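You operate a simulated robot arm through the tools that you are given. There is no shell and no other tool. Be economical: measure what you need, move in short steps, check, and stop when the job is done.

Carry out the task below with a simulated robot arm. There is one attempt and no reset: what you move stays moved.

Task
Swap the lollo tin for the crisp tin and save the leftover seed in the teal dish.
Fine: old tin on the free spot in the row; dish on the dock; with no tin in, hold EMPTY till the chute is bare; none in the spill cup; swing the spout back; leave the knob at its mark.

Only the result counts: the job must be done as asked and must still hold three seconds after the hand-in. Knocking over, shifting, dropping, spilling or breaking anything else fails it.

Robot
A 6-joint arm with a two-finger parallel gripper, fixed in place. Base frame: the origin is at the foot of the arm, x ahead of it, y to its left, z up; the work surface is at about z = 800. Lengths are in mm, angles in degrees, forces in N, time in s.
With the tool pointing down near the work surface it reaches from about 240 to 640 mm from the base axis. Its first joint turns from -66.0 to 66.0 degrees. Payload 2.7 kg.
The tool frame sits at the grasp point between the pads (the TCP): z along the fingers, y along the line on which they close. The tips reach 23 mm beyond it. The gripper opens to 94 mm. The fingers are 38 mm wide and 10 mm thick; the gripper's body (54 by 96 mm) begins 39 mm behind the TCP.
Orientation is that of the tool frame in the base frame, as [roll, pitch, yaw] about the fixed x, y, z axes, in that order (R = Rz(yaw) Ry(pitch) Rx(roll)). With the fingers straight down and closing along the base's y, the tool's x points along the base's -x, its y along +y and its z along -z.

Tools
- The arm moves only by the tool servo_tool. Its argument "plan" is a list of rows, each a list of 3 entries, a list of its own where there are three numbers: the shift along the tool's x, y, z in mm, then the turn, a rotation vector about the tool's x, y, z in rad, then the opening in per cent of the stroke, from 0 (shut) to 100 (fully open). In form: [[[tx, ty, tz], [wx, wy, wz], fingers], ...]. A call has 1 to 10 rows; each row is the pose to reach, as a shift and turn from the pose commanded when the call began, along the tool's axes at that moment. Each row takes 0.2 s and may step no farther than 50 mm and 8.6 degrees from the row before; otherwise, or with a gripper value out of range, the whole call is refused. A pose out of reach is approached as far as the arm can. The call stops where the force on the tool passes 40 N (or 10 N more than at its start, if that is more) or the arm is blocked; 0.2 s more then pass. Each finger travels about 45 mm/s and halts on what it meets, pressing with about 44 N; the grip force reading is that of the motor and also rises with nothing between the fingers. The clock runs only during rows and for 0.2 s after the last one: add rows that repeat a pose to give the fingers time. The reply holds the time, the measured pose of the TCP, the force on the tool along the base axes, the opening and the grip force, in the units named above and with some noise, with the torque about the TCP (base axes, N m) and any sound that the robot's microphone picked up, and new pictures: "show" is both (left out), scene, wrist or none.
- Cameras (640 x 400 px; columns grow to the right, rows downward): "scene" is fixed at [84.1, -442.6, 1400.2]; the picture's right is [0.67, -0.74, 0.00], its down [-0.45, -0.41, -0.79] and it looks along [0.59, 0.53, -0.61] (base axes); focal length 289 px, centre (320, 200). "wrist" rides on the gripper at [86, 16, -74] in the tool frame; the picture's right is [-0.18, 0.98, 0.00], its down [-0.58, -0.11, -0.81] and it looks along [-0.79, -0.15, 0.59] (tool axes); focal length 243 px, centre (320, 200). There is no depth. A picture from a camera that has moved, and an enlarged one, comes with that camera's place and axes in the base frame and with its lens.
- zoom(camera, box): a new picture of the part [left, top, right, bottom] of that camera's present view, enlarged. It takes no simulated time.
- finish_job(): hands the job in; it is judged then, once.

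Go step by step. Nothing tells you positions but the pictures and the camera data: compare them with the known pose of the tool, close in by small moves and look again before you grip or let go. The budget is 120 turns and 200 pictures, counting those below and the enlarged ones. Unless the task says otherwise, let go and move clear before handing in, and close with one line.

The tools are called after "Call:" as name(argument=value, ...) on one line, values as JSON. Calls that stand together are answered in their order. servo_tool: Moves the arm, as the interface text tells. Its arguments: {"type":"object","properties":{"plan":{"type":"array"},"show":{"type":"string","enum":["both","scene","wrist","none"]}},"required":["plan"]} The other tools are called the same way: zoom (camera, box) takes an enlarged picture of a part of a camera's view; finish_job () hands the job in.

At the start:

```text
clock: 0.0
tcp_pos: [462.7, 16.5, 1182.4]
tool_rot: [179.9, 0.1, -179.9]
force: [-0.2, -0.9, 0.5]
moment: [-0.02, -0.01, -0.01]
opening: 94.0
grasp_force: 0.0
```

scene: 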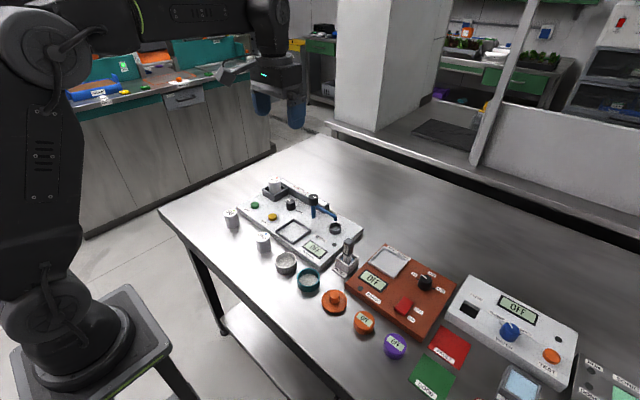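
wrist: 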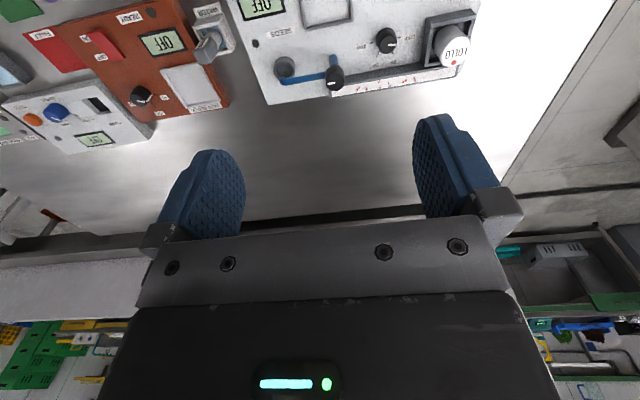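

I see a table with a seed-dosing panel at the left, plus tins, dishes and other devices. I'll enlarge the pictures to read the labels.

Call:
zoom(camera="scene", box=[210, 160, 370, 260])

Call:
zoom(camera="scene", box=[210, 200, 370, 300])

Call:
zoom(camera="wrist", box=[190, 0, 510, 200])

```text
4.00 times, centred on (290, 210) of scene
camera zoom: at [84.1, -442.6, 1400.2], right [0.67, -0.74, 0.0], down [-0.45, -0.41, -0.79], along [0.59, 0.53, -0.61], focal length 1157 px, centre (440, 160)
```

zoom: 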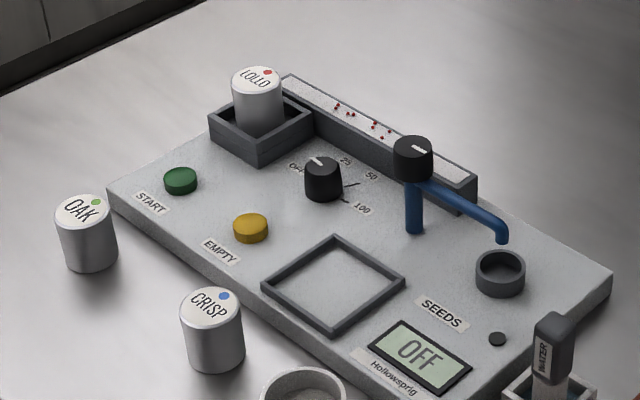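

```text
4.00 times, centred on (290, 250) of scene
camera zoom: at [84.1, -442.6, 1400.2], right [0.67, -0.74, 0.0], down [-0.45, -0.41, -0.79], along [0.59, 0.53, -0.61], focal length 1157 px, centre (440, 0)
```

zoom: 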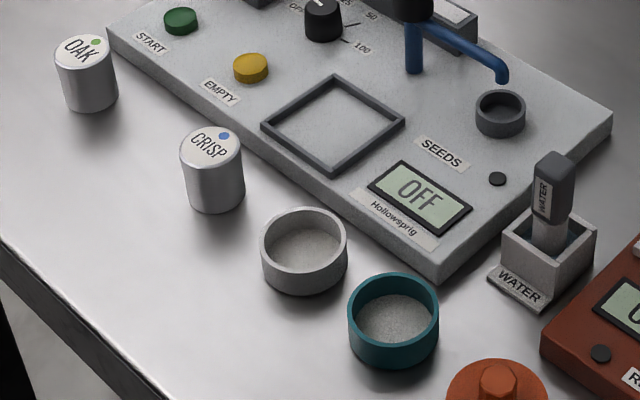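

```text
2.00 times, centred on (350, 100) of wrist
camera zoom: at [375.4, 32.7, 1257.1], right [0.18, 0.98, 0.0], down [0.58, -0.11, 0.81], along [0.79, -0.15, -0.59], focal length 485 px, centre (260, 400)
```

zoom: 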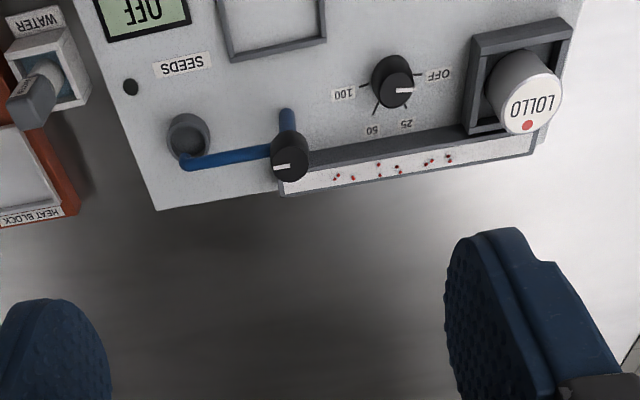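

The panel holds the lollo tin in its socket, a chute of red seeds, a spout pointing at the spill cup, and a square dock. The row has oak at about (395,198) and crisp at about (395,45), with a gap around y=122. I'll move closer with the wrist camera to measure.

Call:
servo_tool(plan=[[[25, 8, 40], [0, 0, 0], 100], [[50, 16, 80], [0, 0, 0], 100], [[75, 24, 115], [0, 0, 0], 100], [[100, 30, 150], [0, 0, 0], 100], [[100, 30, 150], [0, 0, 0], 100]], show="wrist")

```text
clock: 1.2
tcp_pos: [360.9, 47.4, 1031.5]
tool_rot: [-180.0, 0.0, 179.9]
force: [-0.5, -0.3, 0.0]
moment: [0.02, 0.01, 0.01]
opening: 93.9
grasp_force: 0.1
camera wrist: at [273.5, 64.3, 1106.4], right [0.18, 0.98, 0.0], down [0.58, -0.11, 0.81], along [0.79, -0.15, -0.59], focal length 243 px, centre (320, 200)
```

wrist: 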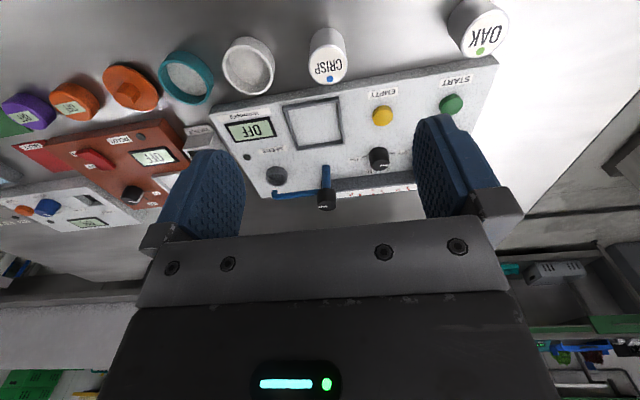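

The whole panel and the row are now in view, so I'll enlarge them.

Call:
zoom(camera="wrist", box=[200, 60, 440, 210])

Call:
zoom(camera="wrist", box=[280, 0, 520, 150])

```text
2.67 times, centred on (320, 135) of wrist
camera zoom: at [273.5, 64.3, 1106.4], right [0.18, 0.98, 0.0], down [0.58, -0.11, 0.81], along [0.79, -0.15, -0.59], focal length 647 px, centre (320, 373)
```

zoom: 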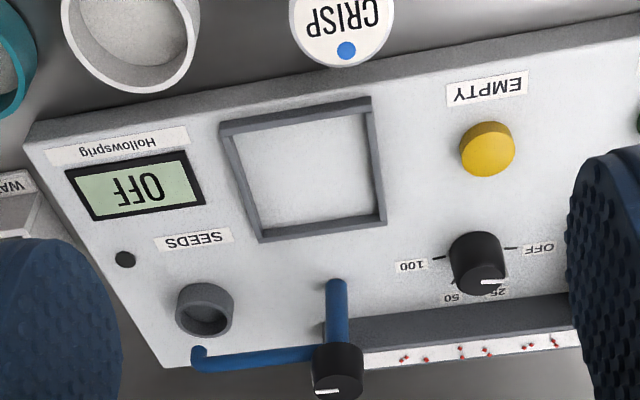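

```text
2.67 times, centred on (400, 75) of wrist
camera zoom: at [273.5, 64.3, 1106.4], right [0.18, 0.98, 0.0], down [0.58, -0.11, 0.81], along [0.79, -0.15, -0.59], focal length 647 px, centre (107, 533)
```

zoom: 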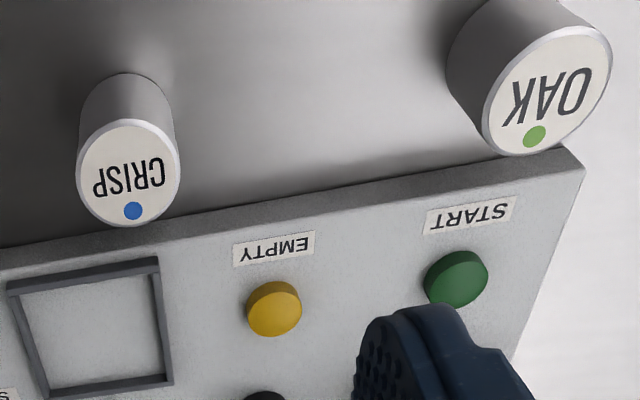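

The knob appears to sit at OFF, the dock is at about (485,19), EMPTY at about (481,110), and the spout pivot at about (563,19). I'll start with the teal dish and hover above it to refine its position.

Call:
servo_tool(plan=[[[-7, -42, 20], [0, 0, 0], 100], [[-14, -84, 40], [0, 0, 0], 100], [[-21, -128, 60], [0, 0, 0], 100], [[-27, -172, 81], [0, 0, 0], 100], [[-27, -172, 81], [0, 0, 0], 100]])

```text
clock: 2.4
tcp_pos: [388.0, -126.5, 951.1]
tool_rot: [-179.9, 0.0, -179.9]
force: [-0.8, 0.2, 0.2]
moment: [0.01, -0.01, 0.0]
opening: 94.1
grasp_force: 0.2
camera wrist: at [300.0, -109.9, 1026.2], right [0.18, 0.98, 0.0], down [0.58, -0.11, 0.81], along [0.79, -0.15, -0.59], focal length 243 px, centre (320, 200)
```

scene: 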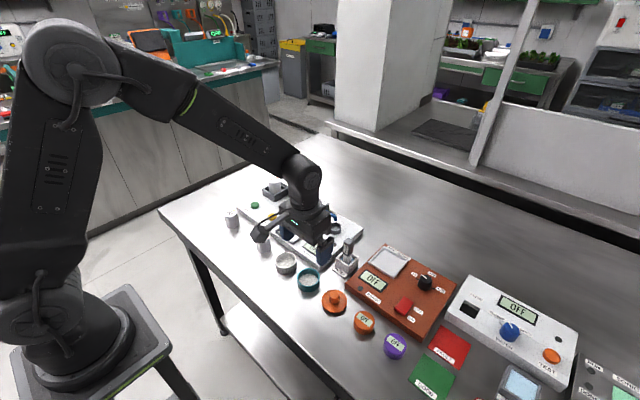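
wrist: 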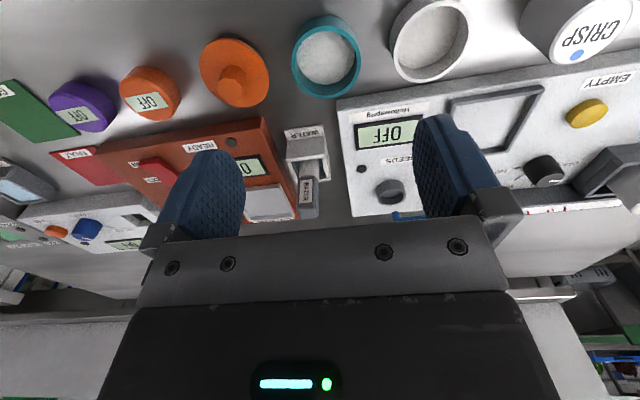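

Teal is nearly below the gripper. I'll enlarge to measure its rim and base.

Call:
zoom(camera="wrist", box=[240, 0, 480, 150])

Call:
zoom(camera="scene", box=[250, 225, 362, 295])

```text
2.67 times, centred on (360, 75) of wrist
camera zoom: at [300.0, -109.9, 1026.2], right [0.18, 0.98, 0.0], down [0.58, -0.11, 0.81], along [0.79, -0.15, -0.59], focal length 647 px, centre (213, 533)
```

zoom: 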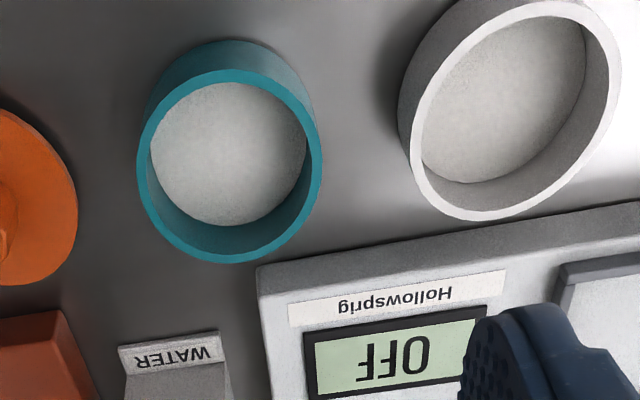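

```text
5.71 times, centred on (306, 260) of scene
camera zoom: at [84.1, -442.7, 1400.2], right [0.67, -0.74, 0.0], down [-0.45, -0.41, -0.79], along [0.59, 0.53, -0.61], focal length 1653 px, centre (400, -143)
```

zoom: 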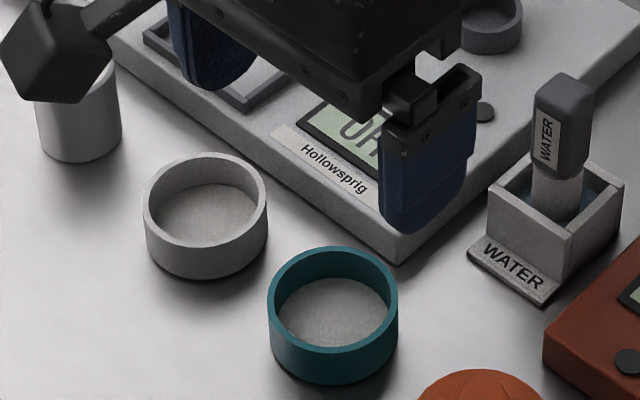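

The teal dish is about 54 mm wide with its centre near (390,-122) and its rim near z=823. I'll narrow the fingers and descend partway to check alignment.

Call:
servo_tool(plan=[[[-1, 2, 35], [0, 0, 0], 74], [[-2, 4.5, 70], [0, 0, 0], 74], [[-2, 4.5, 90], [0, 0, 0], 74], [[-2, 4.5, 90], [0, 0, 0], 74]])

```text
clock: 3.4
tcp_pos: [389.7, -120.7, 860.1]
tool_rot: [-180.0, -0.1, 180.0]
force: [-0.2, 0.8, 0.5]
moment: [-0.03, -0.01, -0.01]
opening: 69.7
grasp_force: 0.1
camera wrist: at [302.0, -103.5, 935.3], right [0.18, 0.98, 0.0], down [0.58, -0.11, 0.81], along [0.79, -0.15, -0.59], focal length 243 px, centre (320, 200)
```

scene: 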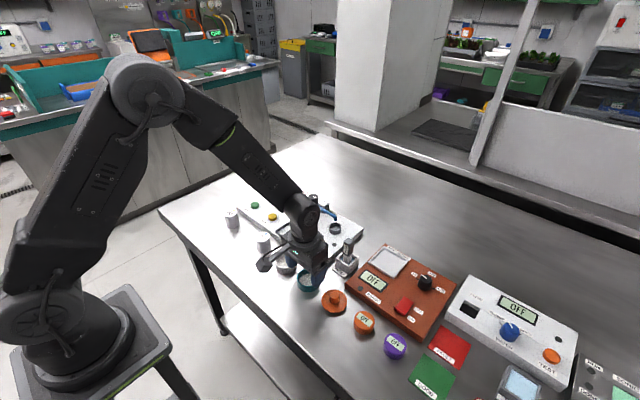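
wrist: 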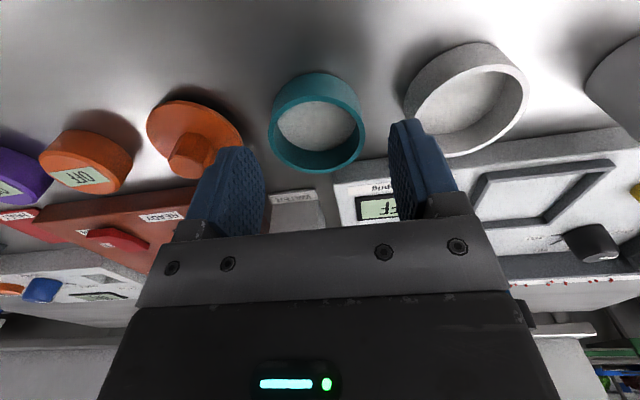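

The alignment is good in y, so I'll descend to grip height and close.

Call:
servo_tool(plan=[[[2, -0.5, 14], [0, 0, 0], 74], [[2, -0.5, 27], [0, 0, 0], 74], [[2, -0.5, 27], [0, 0, 0], 74], [[2, -0.5, 27], [0, 0, 0], 50], [[2, -0.5, 27], [0, 0, 0], 50], [[2, -0.5, 27], [0, 0, 0], 50]], show="wrist")

```text
clock: 4.8
tcp_pos: [388.4, -121.1, 834.0]
tool_rot: [180.0, -0.1, -179.9]
force: [1.0, 0.0, -0.3]
moment: [0.0, 0.0, 0.01]
opening: 54.2
grasp_force: 44.2
camera wrist: at [301.6, -104.2, 909.0], right [0.18, 0.98, 0.0], down [0.58, -0.11, 0.81], along [0.79, -0.15, -0.59], focal length 243 px, centre (320, 200)
```

wrist: 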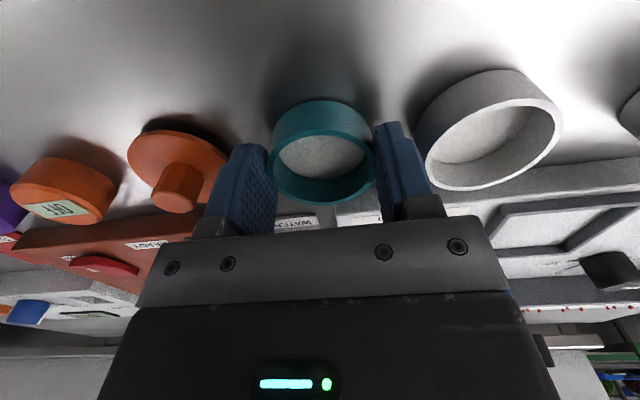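

The dish is held at 54.2 mm. I'll lift it and carry it above the dock.

Call:
servo_tool(plan=[[[0, 0, -35], [0, 0, 0], 50], [[0, 0, -75], [0, 0, 0], 50], [[-24, 35, -75], [0, 0, 0], 50], [[-48, 70, -75], [0, 0, 0], 50], [[-72, 105, -75], [0, 0, 0], 50], [[-97, 140, -75], [0, 0, 0], 50], [[-97, 140, -75], [0, 0, 0], 50]])

```text
clock: 6.4
tcp_pos: [486.1, 19.0, 905.9]
tool_rot: [-179.9, 0.0, -180.0]
force: [-0.2, 0.3, -0.5]
moment: [-0.03, 0.0, 0.0]
opening: 54.6
grasp_force: 44.4
camera wrist: at [399.4, 34.6, 981.9], right [0.18, 0.98, 0.0], down [0.58, -0.11, 0.81], along [0.79, -0.15, -0.59], focal length 243 px, centre (320, 200)
```

scene: 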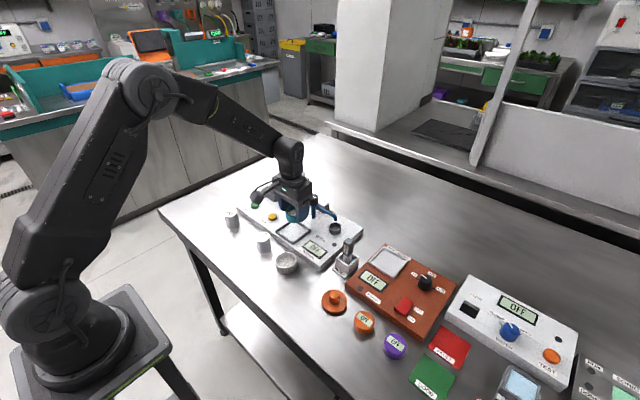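
wrist: 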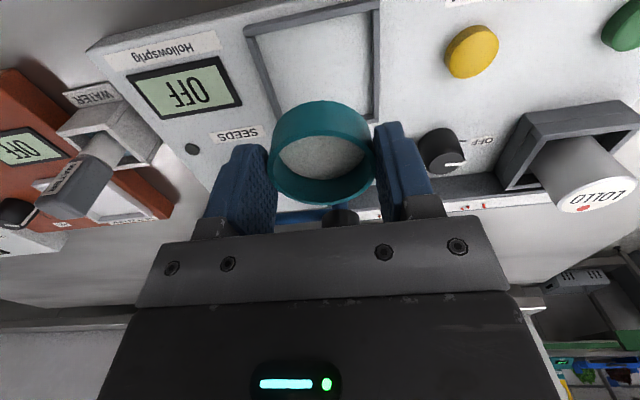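

The dish is centred over the dock to within a few mm. I'll lower it to just above the panel and check.

Call:
servo_tool(plan=[[[0, 0, 20], [0, 0, 0], 50], [[0, 0, 40], [0, 0, 0], 50], [[0, 0, 46], [0, 0, 0], 50], [[0, 0, 46], [0, 0, 0], 50]])

Call:
zoom(camera="scene", box=[240, 180, 352, 250])

```text
clock: 7.4
tcp_pos: [486.7, 17.8, 863.0]
tool_rot: [-180.0, 0.2, -179.9]
force: [-5.5, -2.3, 16.8]
moment: [-0.13, -0.34, -0.04]
opening: 54.3
grasp_force: 44.2
camera wrist: at [399.7, 34.1, 938.4], right [0.18, 0.98, 0.0], down [0.58, -0.11, 0.81], along [0.79, -0.15, -0.59], focal length 243 px, centre (320, 200)
```

scene: 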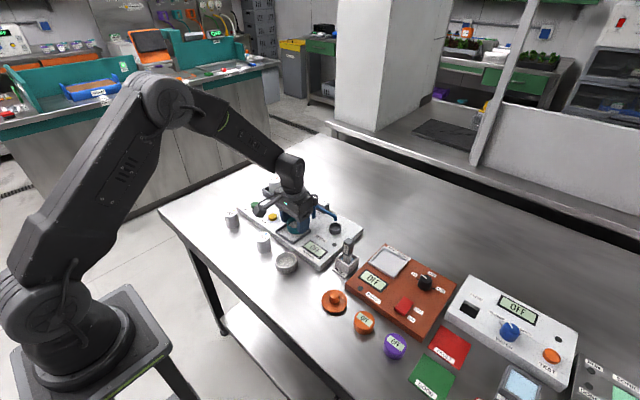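
wrist: 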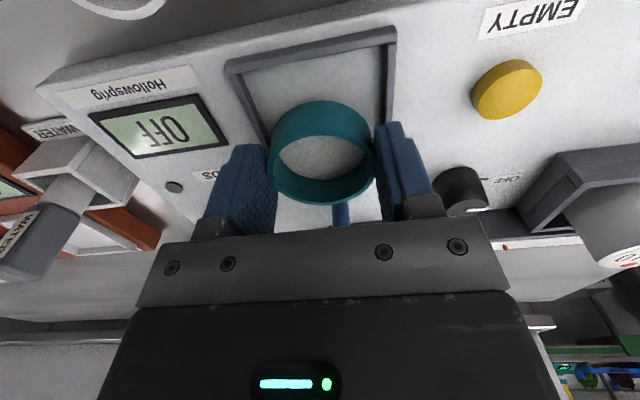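

```text
5.71 times, centred on (296, 215) of scene
camera zoom: at [83.7, -442.7, 1400.2], right [0.67, -0.74, 0.0], down [-0.45, -0.41, -0.79], along [0.59, 0.53, -0.61], focal length 1653 px, centre (457, 114)
```

zoom: 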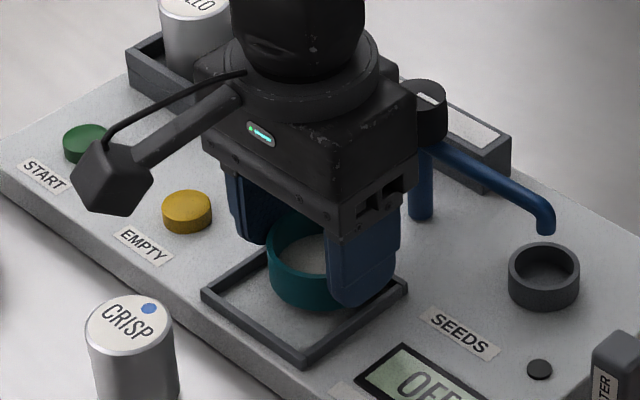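

The dish touches the dock's far bar and sits about 6 mm too far in x. I'll lift slightly, shift back and lower again.

Call:
servo_tool(plan=[[[0, 0, -8], [0, 0, 0], 50], [[6, -1, -8], [0, 0, 0], 50], [[6, -1, -2], [0, 0, 0], 50], [[6, -1, 2], [0, 0, 0], 50], [[6, -1, 2], [0, 0, 0], 50]])

Call:
zoom(camera="scene", box=[240, 180, 352, 250])

```text
clock: 8.6
tcp_pos: [482.0, 18.8, 864.4]
tool_rot: [180.0, 0.4, -179.9]
force: [-9.2, 1.9, 32.1]
moment: [-0.01, -0.71, 0.06]
opening: 54.3
grasp_force: 44.2
camera wrist: at [394.2, 34.3, 937.8], right [0.18, 0.98, 0.0], down [0.58, -0.11, 0.81], along [0.8, -0.15, -0.59], focal length 243 px, centre (320, 200)
```

scene: 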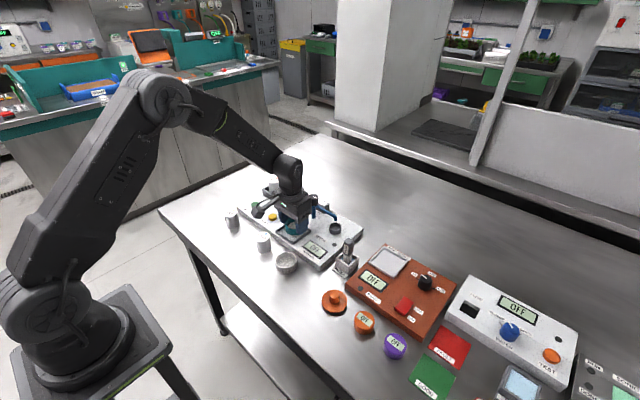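
wrist: 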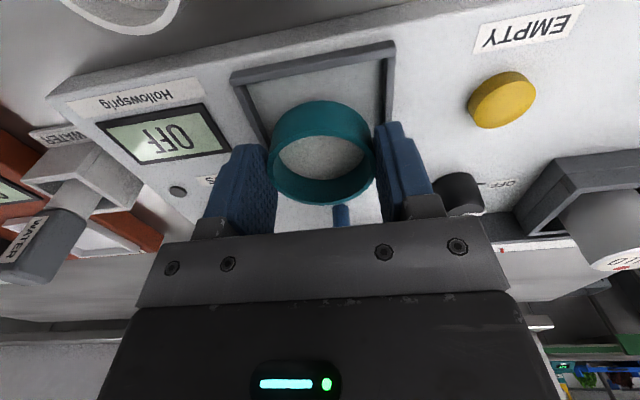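

```text
5.71 times, centred on (296, 215) of scene
camera zoom: at [83.4, -442.6, 1400.3], right [0.67, -0.74, 0.0], down [-0.45, -0.41, -0.79], along [0.59, 0.53, -0.61], focal length 1653 px, centre (457, 114)
```

zoom: 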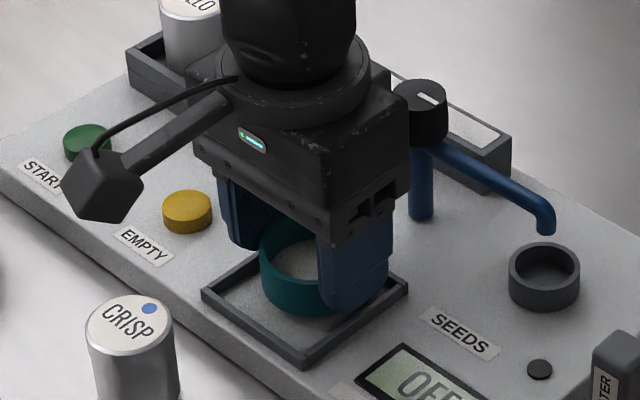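

It is still resting on the far bar: both the torque and the image put the dish about 8 mm too far in x. I'll shift back again.

Call:
servo_tool(plan=[[[0, 0, -10], [0, 0, 0], 50], [[8, -0.5, -10], [0, 0, 0], 50], [[8, -0.5, -4], [0, 0, 0], 50], [[8, -0.5, 0], [0, 0, 0], 50], [[8, -0.5, 0], [0, 0, 0], 50]])

Call:
zoom(camera="scene", box=[240, 180, 352, 250])

```text
clock: 9.8
tcp_pos: [472.2, 16.8, 861.1]
tool_rot: [179.9, 0.0, -180.0]
force: [0.1, 0.2, 0.1]
moment: [0.03, -0.01, -0.02]
opening: 54.3
grasp_force: 44.5
camera wrist: at [385.2, 33.1, 935.8], right [0.18, 0.98, 0.0], down [0.58, -0.11, 0.81], along [0.79, -0.15, -0.59], focal length 243 px, centre (320, 200)
```

scene: 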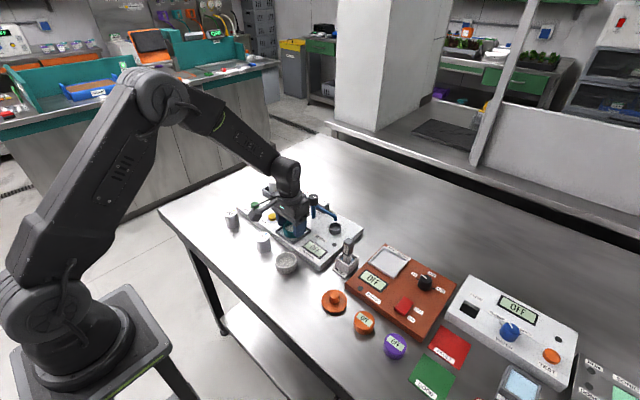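
wrist: 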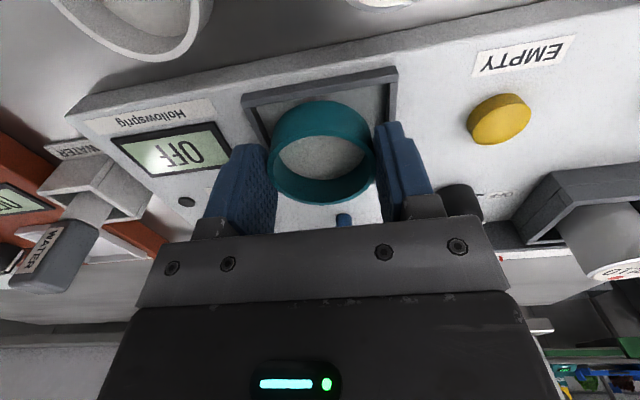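

```text
5.71 times, centred on (296, 215) of scene
camera zoom: at [84.1, -442.6, 1400.2], right [0.67, -0.74, 0.0], down [-0.45, -0.41, -0.79], along [0.59, 0.53, -0.61], focal length 1653 px, centre (457, 114)
```

zoom: 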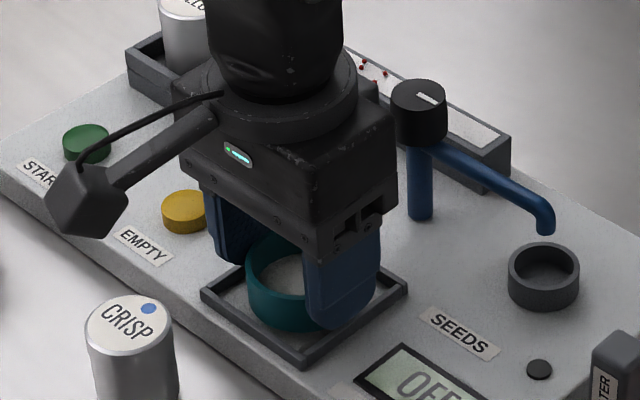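

It now hangs free and lower than before. I'll lower gently until it makes contact.

Call:
servo_tool(plan=[[[0, 0, 3], [0, 0, 0], 50], [[0, 0, 6], [0, 0, 0], 50], [[0, 0, 9], [0, 0, 0], 50], [[0, 0, 9], [0, 0, 0], 50]])

Call:
zoom(camera="scene", box=[240, 180, 352, 250])

```text
clock: 10.8
tcp_pos: [473.7, 16.9, 855.0]
tool_rot: [180.0, 0.3, 180.0]
force: [-7.3, 1.5, 34.7]
moment: [0.08, 0.35, -0.01]
opening: 54.4
grasp_force: 43.8
camera wrist: at [385.8, 32.7, 928.8], right [0.18, 0.98, 0.0], down [0.58, -0.11, 0.81], along [0.8, -0.15, -0.59], focal length 243 px, centre (320, 200)
```

scene: 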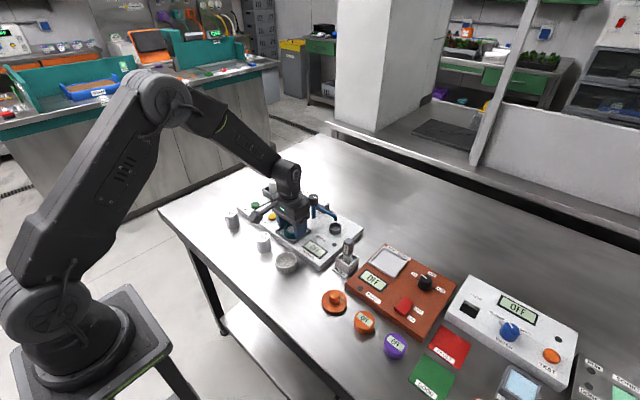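
wrist: 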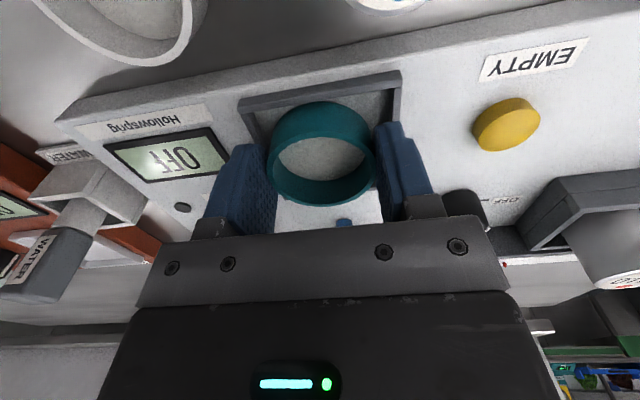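

```text
5.71 times, centred on (296, 215) of scene
camera zoom: at [83.4, -442.7, 1400.2], right [0.67, -0.74, 0.0], down [-0.45, -0.41, -0.79], along [0.59, 0.53, -0.61], focal length 1653 px, centre (457, 114)
```

zoom: 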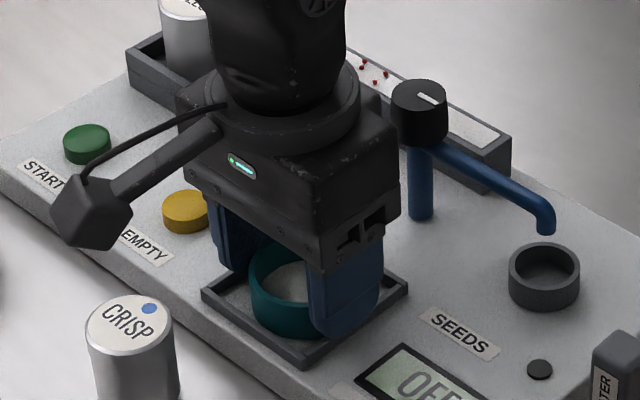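

The contact is centred and the dish rests on the dock floor, about 8 mm below the frame top. I'll ease off, open and retreat upward.

Call:
servo_tool(plan=[[[0, 0, -5], [0, 0, 0], 50], [[0, 0, -5], [0, 0, 0], 70], [[0, 0, -5], [0, 0, 0], 70], [[0, 0, -5], [0, 0, 0], 70], [[0, 0, -45], [0, 0, 0], 70], [[0, 0, -90], [0, 0, 0], 70], [[40, 0, -110], [0, 0, 0], 70], [[80, 0, -110], [0, 0, 0], 70], [[80, 0, -110], [0, 0, 0], 70]])

Call:
zoom(camera="scene", box=[240, 170, 368, 250])

Call:
zoom(camera="wrist", box=[220, 0, 460, 150])

```text
clock: 12.8
tcp_pos: [389.3, 13.4, 963.0]
tool_rot: [179.9, 0.0, -180.0]
force: [0.0, -0.3, 0.0]
moment: [0.01, 0.01, 0.02]
opening: 65.9
grasp_force: 0.0
camera wrist: at [302.9, 31.6, 1038.1], right [0.18, 0.98, 0.0], down [0.58, -0.11, 0.81], along [0.79, -0.15, -0.59], focal length 243 px, centre (320, 200)
```

scene: 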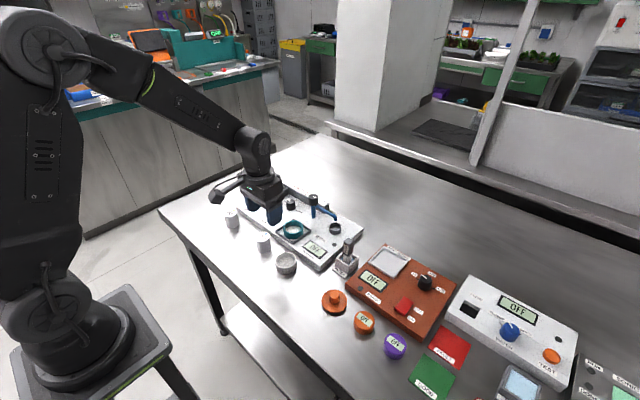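
wrist: 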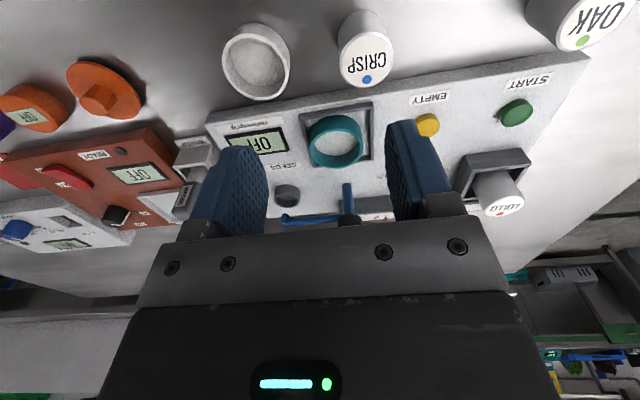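

```text
5.00 times, centred on (304, 210) of scene
camera zoom: at [84.1, -442.6, 1400.2], right [0.67, -0.74, 0.0], down [-0.45, -0.41, -0.79], along [0.59, 0.53, -0.61], focal length 1446 px, centre (400, 150)
```

zoom: 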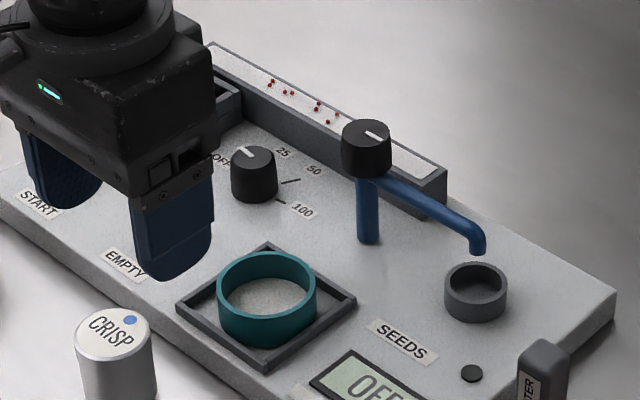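

```text
2.67 times, centred on (340, 75) of wrist
camera zoom: at [302.9, 31.6, 1038.1], right [0.18, 0.98, 0.0], down [0.58, -0.11, 0.81], along [0.79, -0.15, -0.59], focal length 647 px, centre (267, 533)
```

zoom: 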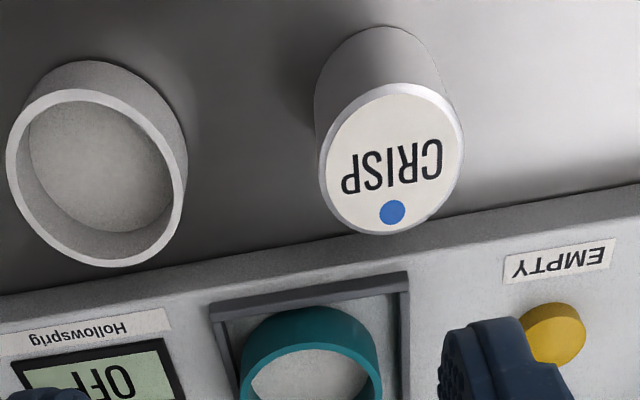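

The dish is in the dock and nothing else moved. Next I'll swing the spout by gripping its knob at about (566,18, top z≈894), pre-turning the wrist -45° so the swing ends at +45°.

Call:
servo_tool(plan=[[[-30, 1, 0], [0, 0, -0.131], 50], [[-60, 2, 0], [0, 0, -0.262], 50], [[-90, 3, 0], [0, 0, -0.393], 50], [[-120, 4, 0], [0, 0, -0.524], 50], [[-150, 4, 0], [0, 0, -0.655], 50], [[-176, 4, 0], [0, 0, -0.785], 50], [[-176, 4, 0], [0, 0, -0.785], 50]])

Call:
zoom(camera="scene", box=[240, 170, 368, 250])

```text
clock: 14.4
tcp_pos: [569.3, 19.9, 963.8]
tool_rot: [180.0, 0.1, -134.8]
force: [0.1, -0.2, 0.5]
moment: [0.01, -0.01, -0.03]
opening: 47.0
grasp_force: 0.2
camera wrist: at [495.4, -29.3, 1038.1], right [-0.57, 0.82, 0.0], down [0.49, 0.33, 0.81], along [0.66, 0.46, -0.59], focal length 243 px, centre (320, 200)
```

scene: 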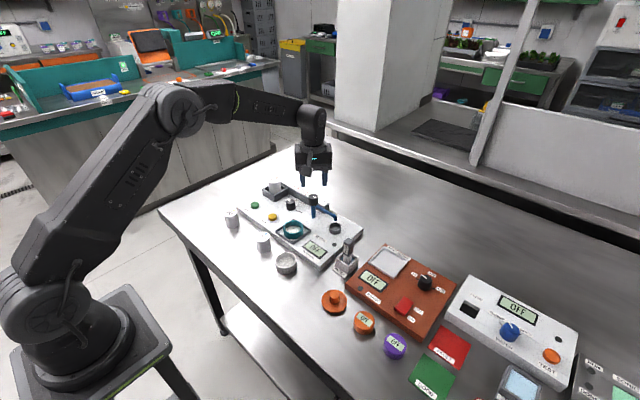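
wrist: 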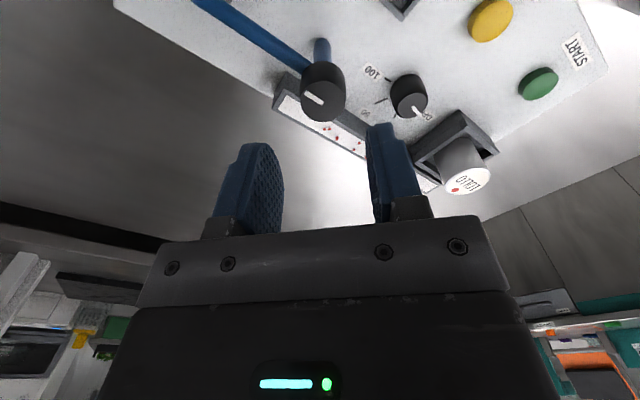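

```text
5.00 times, centred on (304, 210) of scene
camera zoom: at [84.1, -442.6, 1400.2], right [0.67, -0.74, 0.0], down [-0.45, -0.41, -0.79], along [0.59, 0.53, -0.61], focal length 1446 px, centre (400, 150)
```

zoom: 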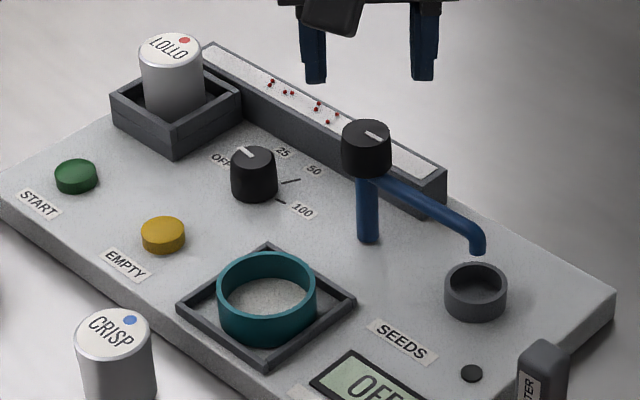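

The knob is almost directly under the gripper. I'll descend with the fingers straddling it.

Call:
servo_tool(plan=[[[1, 1, 30], [0, 0, 0], 50], [[1, 1, 55], [0, 0, 0], 50], [[1, 1, 69], [0, 0, 0], 50], [[1, 1, 69], [0, 0, 0], 50]])

Call:
zoom(camera="scene", box=[240, 170, 368, 250])

```text
clock: 15.4
tcp_pos: [566.7, 22.7, 892.8]
tool_rot: [-179.9, 0.1, -135.1]
force: [-0.2, 0.2, 0.5]
moment: [0.0, -0.03, -0.02]
opening: 46.9
grasp_force: 0.1
camera wrist: at [493.5, -27.4, 967.5], right [-0.56, 0.83, 0.0], down [0.49, 0.33, 0.81], along [0.67, 0.46, -0.59], focal length 243 px, centre (320, 200)
```

scene: 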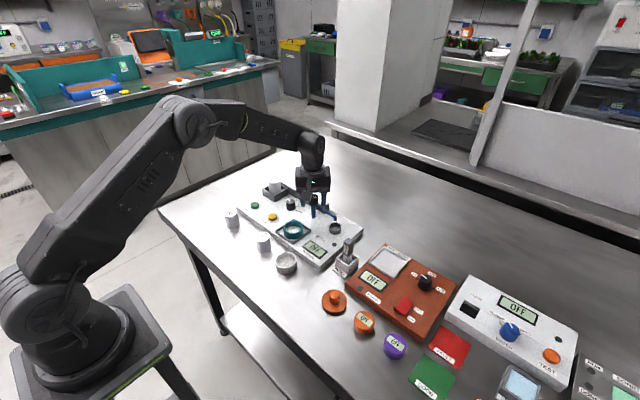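
wrist: 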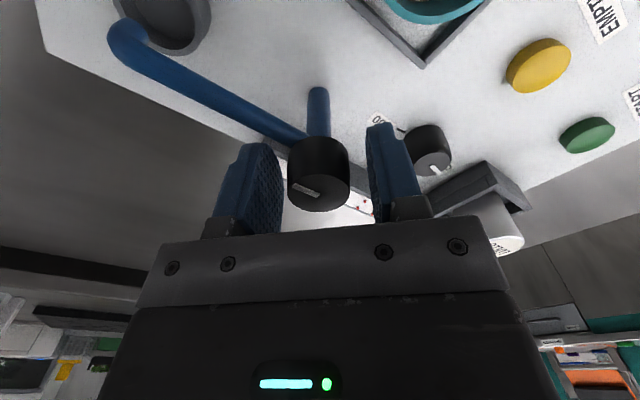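

```text
5.00 times, centred on (304, 210) of scene
camera zoom: at [84.1, -442.6, 1400.2], right [0.67, -0.74, 0.0], down [-0.45, -0.41, -0.79], along [0.59, 0.53, -0.61], focal length 1446 px, centre (400, 150)
```

zoom: 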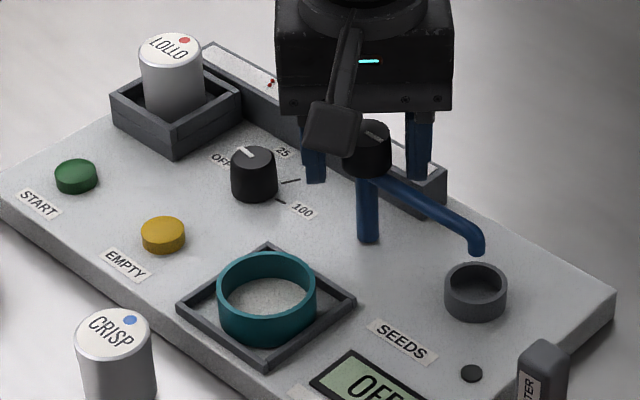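

The fingers straddle the knob and are centred. I'll close and start turning it clockwise as seen from above.

Call:
servo_tool(plan=[[[0, 0, -3], [0, 0, 0], 20], [[0, 0, -3], [0, 0, 0], 20], [[0, 0, -3], [0, 0, 0], 20], [[0, 0, -3], [0, 0, 0.14], 20], [[0, 0, -3], [0, 0, 0.28], 20], [[0, 0, -3], [0, 0, 0.42], 20], [[0, 0, -3], [0, 0, 0.42], 20]])

Call:
zoom(camera="scene", box=[240, 170, 368, 250])

```text
clock: 17.0
tcp_pos: [567.6, 22.0, 895.1]
tool_rot: [180.0, -0.1, -159.2]
force: [6.6, 0.9, -14.5]
moment: [0.08, -0.4, 0.0]
opening: 28.8
grasp_force: 44.8
camera wrist: at [480.3, 5.6, 970.3], right [-0.18, 0.98, 0.0], down [0.58, 0.1, 0.81], along [0.79, 0.14, -0.59], focal length 243 px, centre (320, 200)
```

scene: 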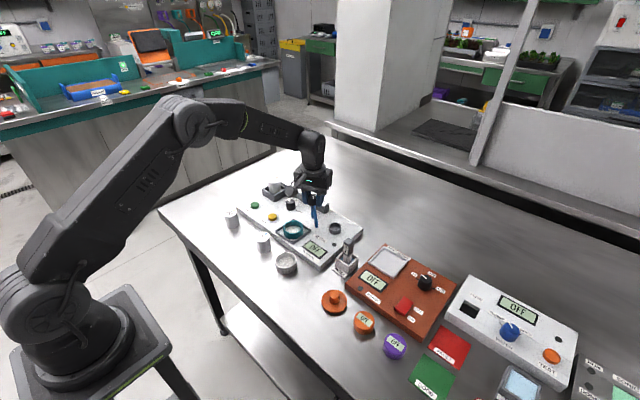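
wrist: 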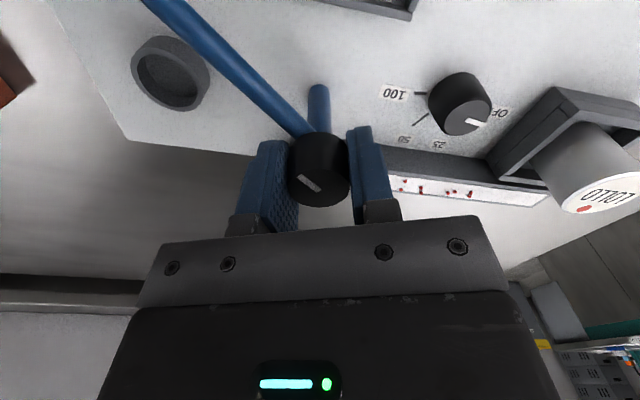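

```text
5.00 times, centred on (304, 210) of scene
camera zoom: at [84.5, -442.6, 1400.2], right [0.67, -0.74, 0.0], down [-0.45, -0.41, -0.79], along [0.59, 0.53, -0.61], focal length 1446 px, centre (400, 150)
```

zoom: 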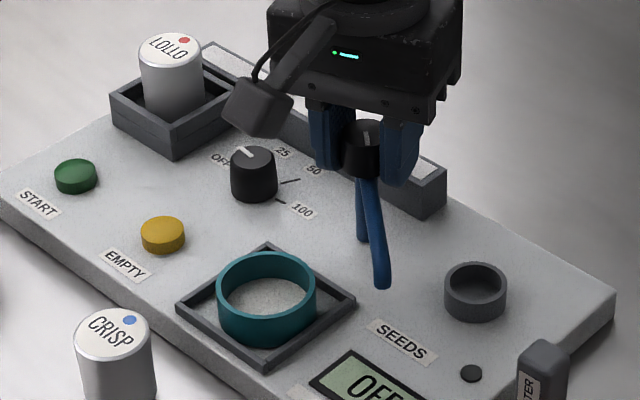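

The spout follows and is about halfway. I'll keep turning.

Call:
servo_tool(plan=[[[0, 0, 1], [0, 0, 0.14], 20], [[0, 0, 2], [0, 0, 0.28], 20], [[0, 0, 2], [0, 0, 0.42], 20], [[0, 0, 2], [0, 0, 0.56], 20], [[0, 0, 2], [0, 0, 0.56], 20]])

Call:
zoom(camera="scene", box=[240, 170, 368, 250])

```text
clock: 18.2
tcp_pos: [566.5, 19.7, 895.7]
tool_rot: [179.9, 0.1, 168.7]
force: [3.5, -14.4, 10.3]
moment: [-0.21, 0.6, 0.05]
opening: 28.9
grasp_force: 45.2
camera wrist: at [485.1, 52.7, 970.0], right [0.37, 0.93, 0.0], down [0.55, -0.22, 0.81], along [0.75, -0.3, -0.59], focal length 243 px, centre (320, 200)
```

scene: 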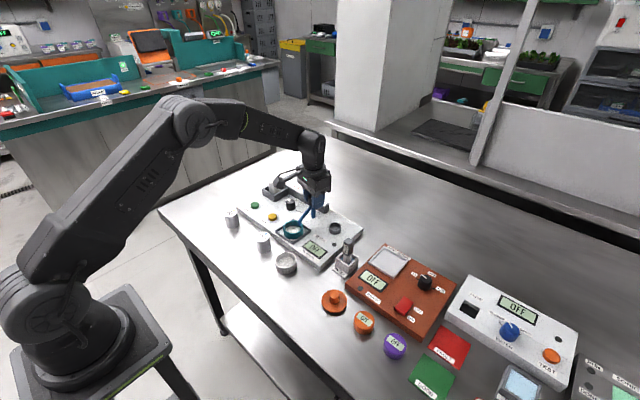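
wrist: 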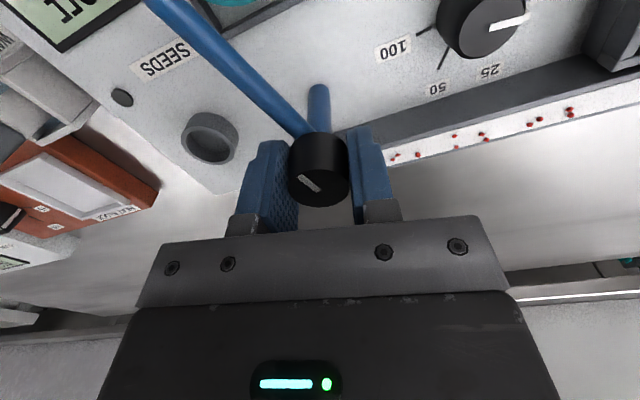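

```text
5.00 times, centred on (304, 210) of scene
camera zoom: at [84.1, -443.0, 1400.1], right [0.67, -0.74, 0.0], down [-0.45, -0.41, -0.79], along [0.59, 0.53, -0.61], focal length 1446 px, centre (400, 150)
```

zoom: 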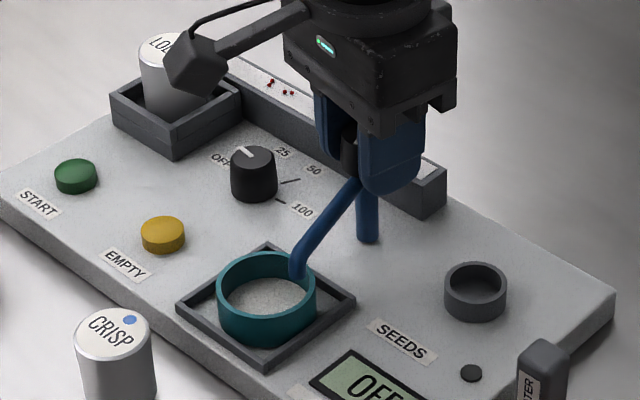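

The spout tip is at the dish's edge, with about 34° remaining. I'll continue with a small centring correction.

Call:
servo_tool(plan=[[[0, -2, 0], [0, 0, 0.12], 20], [[0, -2, 0], [0, 0, 0.24], 20], [[0, -2, 0], [0, 0, 0.36], 20], [[0, -2, 0], [0, 0, 0.48], 20], [[0, -2, 0], [0, 0, 0.58], 20], [[0, -2, 0], [0, 0, 0.58], 20]])

Call:
zoom(camera="scene", box=[240, 170, 368, 250])

```text
clock: 19.6
tcp_pos: [567.6, 14.1, 894.8]
tool_rot: [-179.8, 0.6, 135.7]
force: [12.9, -29.7, 17.2]
moment: [-0.83, -0.14, 1.77]
opening: 32.6
grasp_force: 45.2
camera wrist: at [516.7, 87.2, 969.3], right [0.82, 0.58, 0.0], down [0.34, -0.48, 0.81], along [0.47, -0.66, -0.58], focal length 243 px, centre (320, 200)
```

scene: 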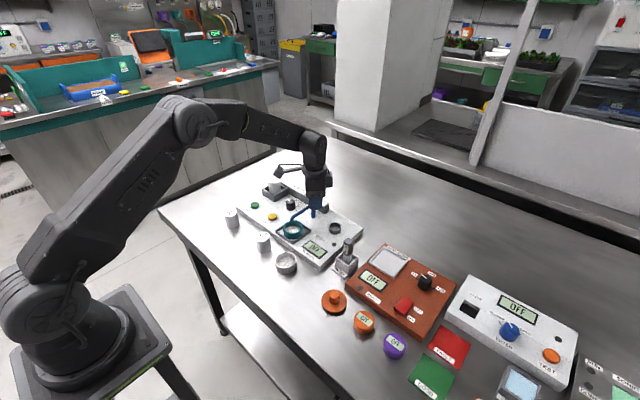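
wrist: 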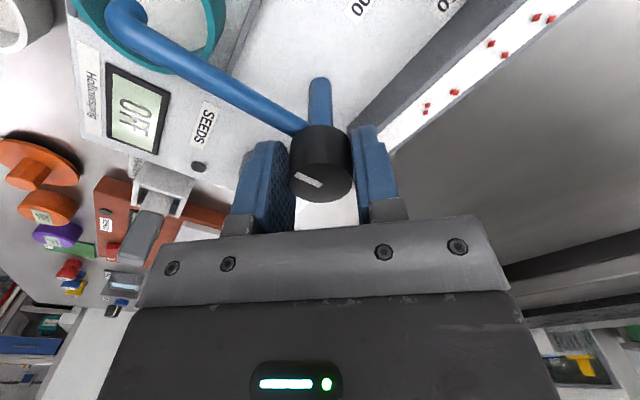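

```text
5.00 times, centred on (304, 210) of scene
camera zoom: at [84.1, -443.4, 1399.9], right [0.67, -0.74, 0.0], down [-0.45, -0.41, -0.79], along [0.59, 0.53, -0.61], focal length 1446 px, centre (400, 150)
```

zoom: 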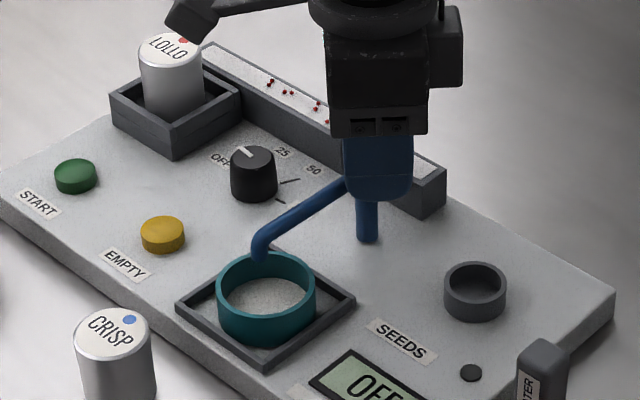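

The spout tip is over the dish and the rising torque suggests an end stop. I'll relax, open and rise.

Call:
servo_tool(plan=[[[0, 0, 0], [0, 0, -0.06], 20], [[0, 0, 0], [0, 0, -0.06], 50], [[0, 0, 0], [0, 0, -0.06], 50], [[0, 0, -20], [0, 0, -0.06], 50], [[0, 0, -65], [0, 0, -0.06], 50], [[0, 0, -65], [0, 0, -0.06], 50]])

Call:
zoom(camera="scene", box=[240, 170, 368, 250])

```text
clock: 21.0
tcp_pos: [565.7, 18.4, 959.9]
tool_rot: [180.0, 0.0, 139.0]
force: [-0.8, 0.9, 0.7]
moment: [-0.01, -0.02, -0.02]
opening: 46.8
grasp_force: 0.1
camera wrist: at [510.2, 87.6, 1033.9], right [0.78, 0.62, 0.0], down [0.37, -0.46, 0.81], along [0.5, -0.63, -0.59], focal length 243 px, centre (320, 200)
```

scene: 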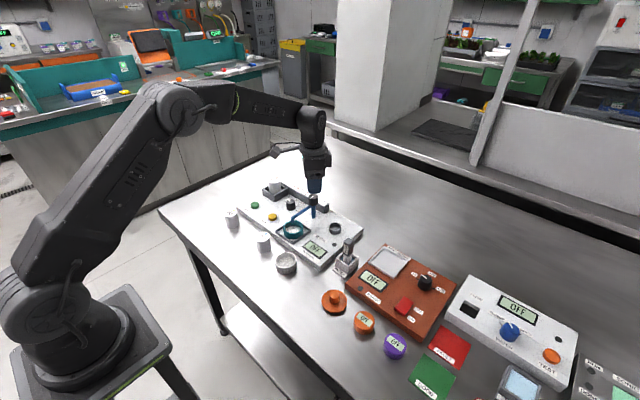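
wrist: 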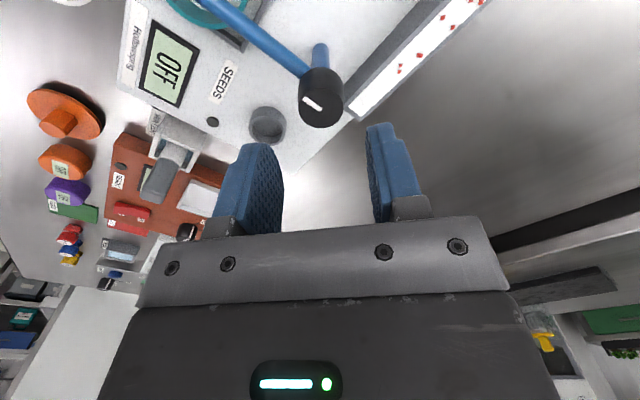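

```text
5.00 times, centred on (304, 210) of scene
camera zoom: at [84.1, -442.6, 1400.2], right [0.67, -0.74, 0.0], down [-0.45, -0.41, -0.79], along [0.59, 0.53, -0.61], focal length 1446 px, centre (400, 150)
```

zoom: 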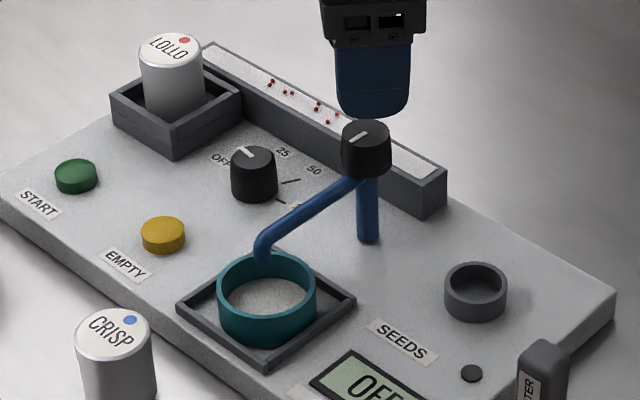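

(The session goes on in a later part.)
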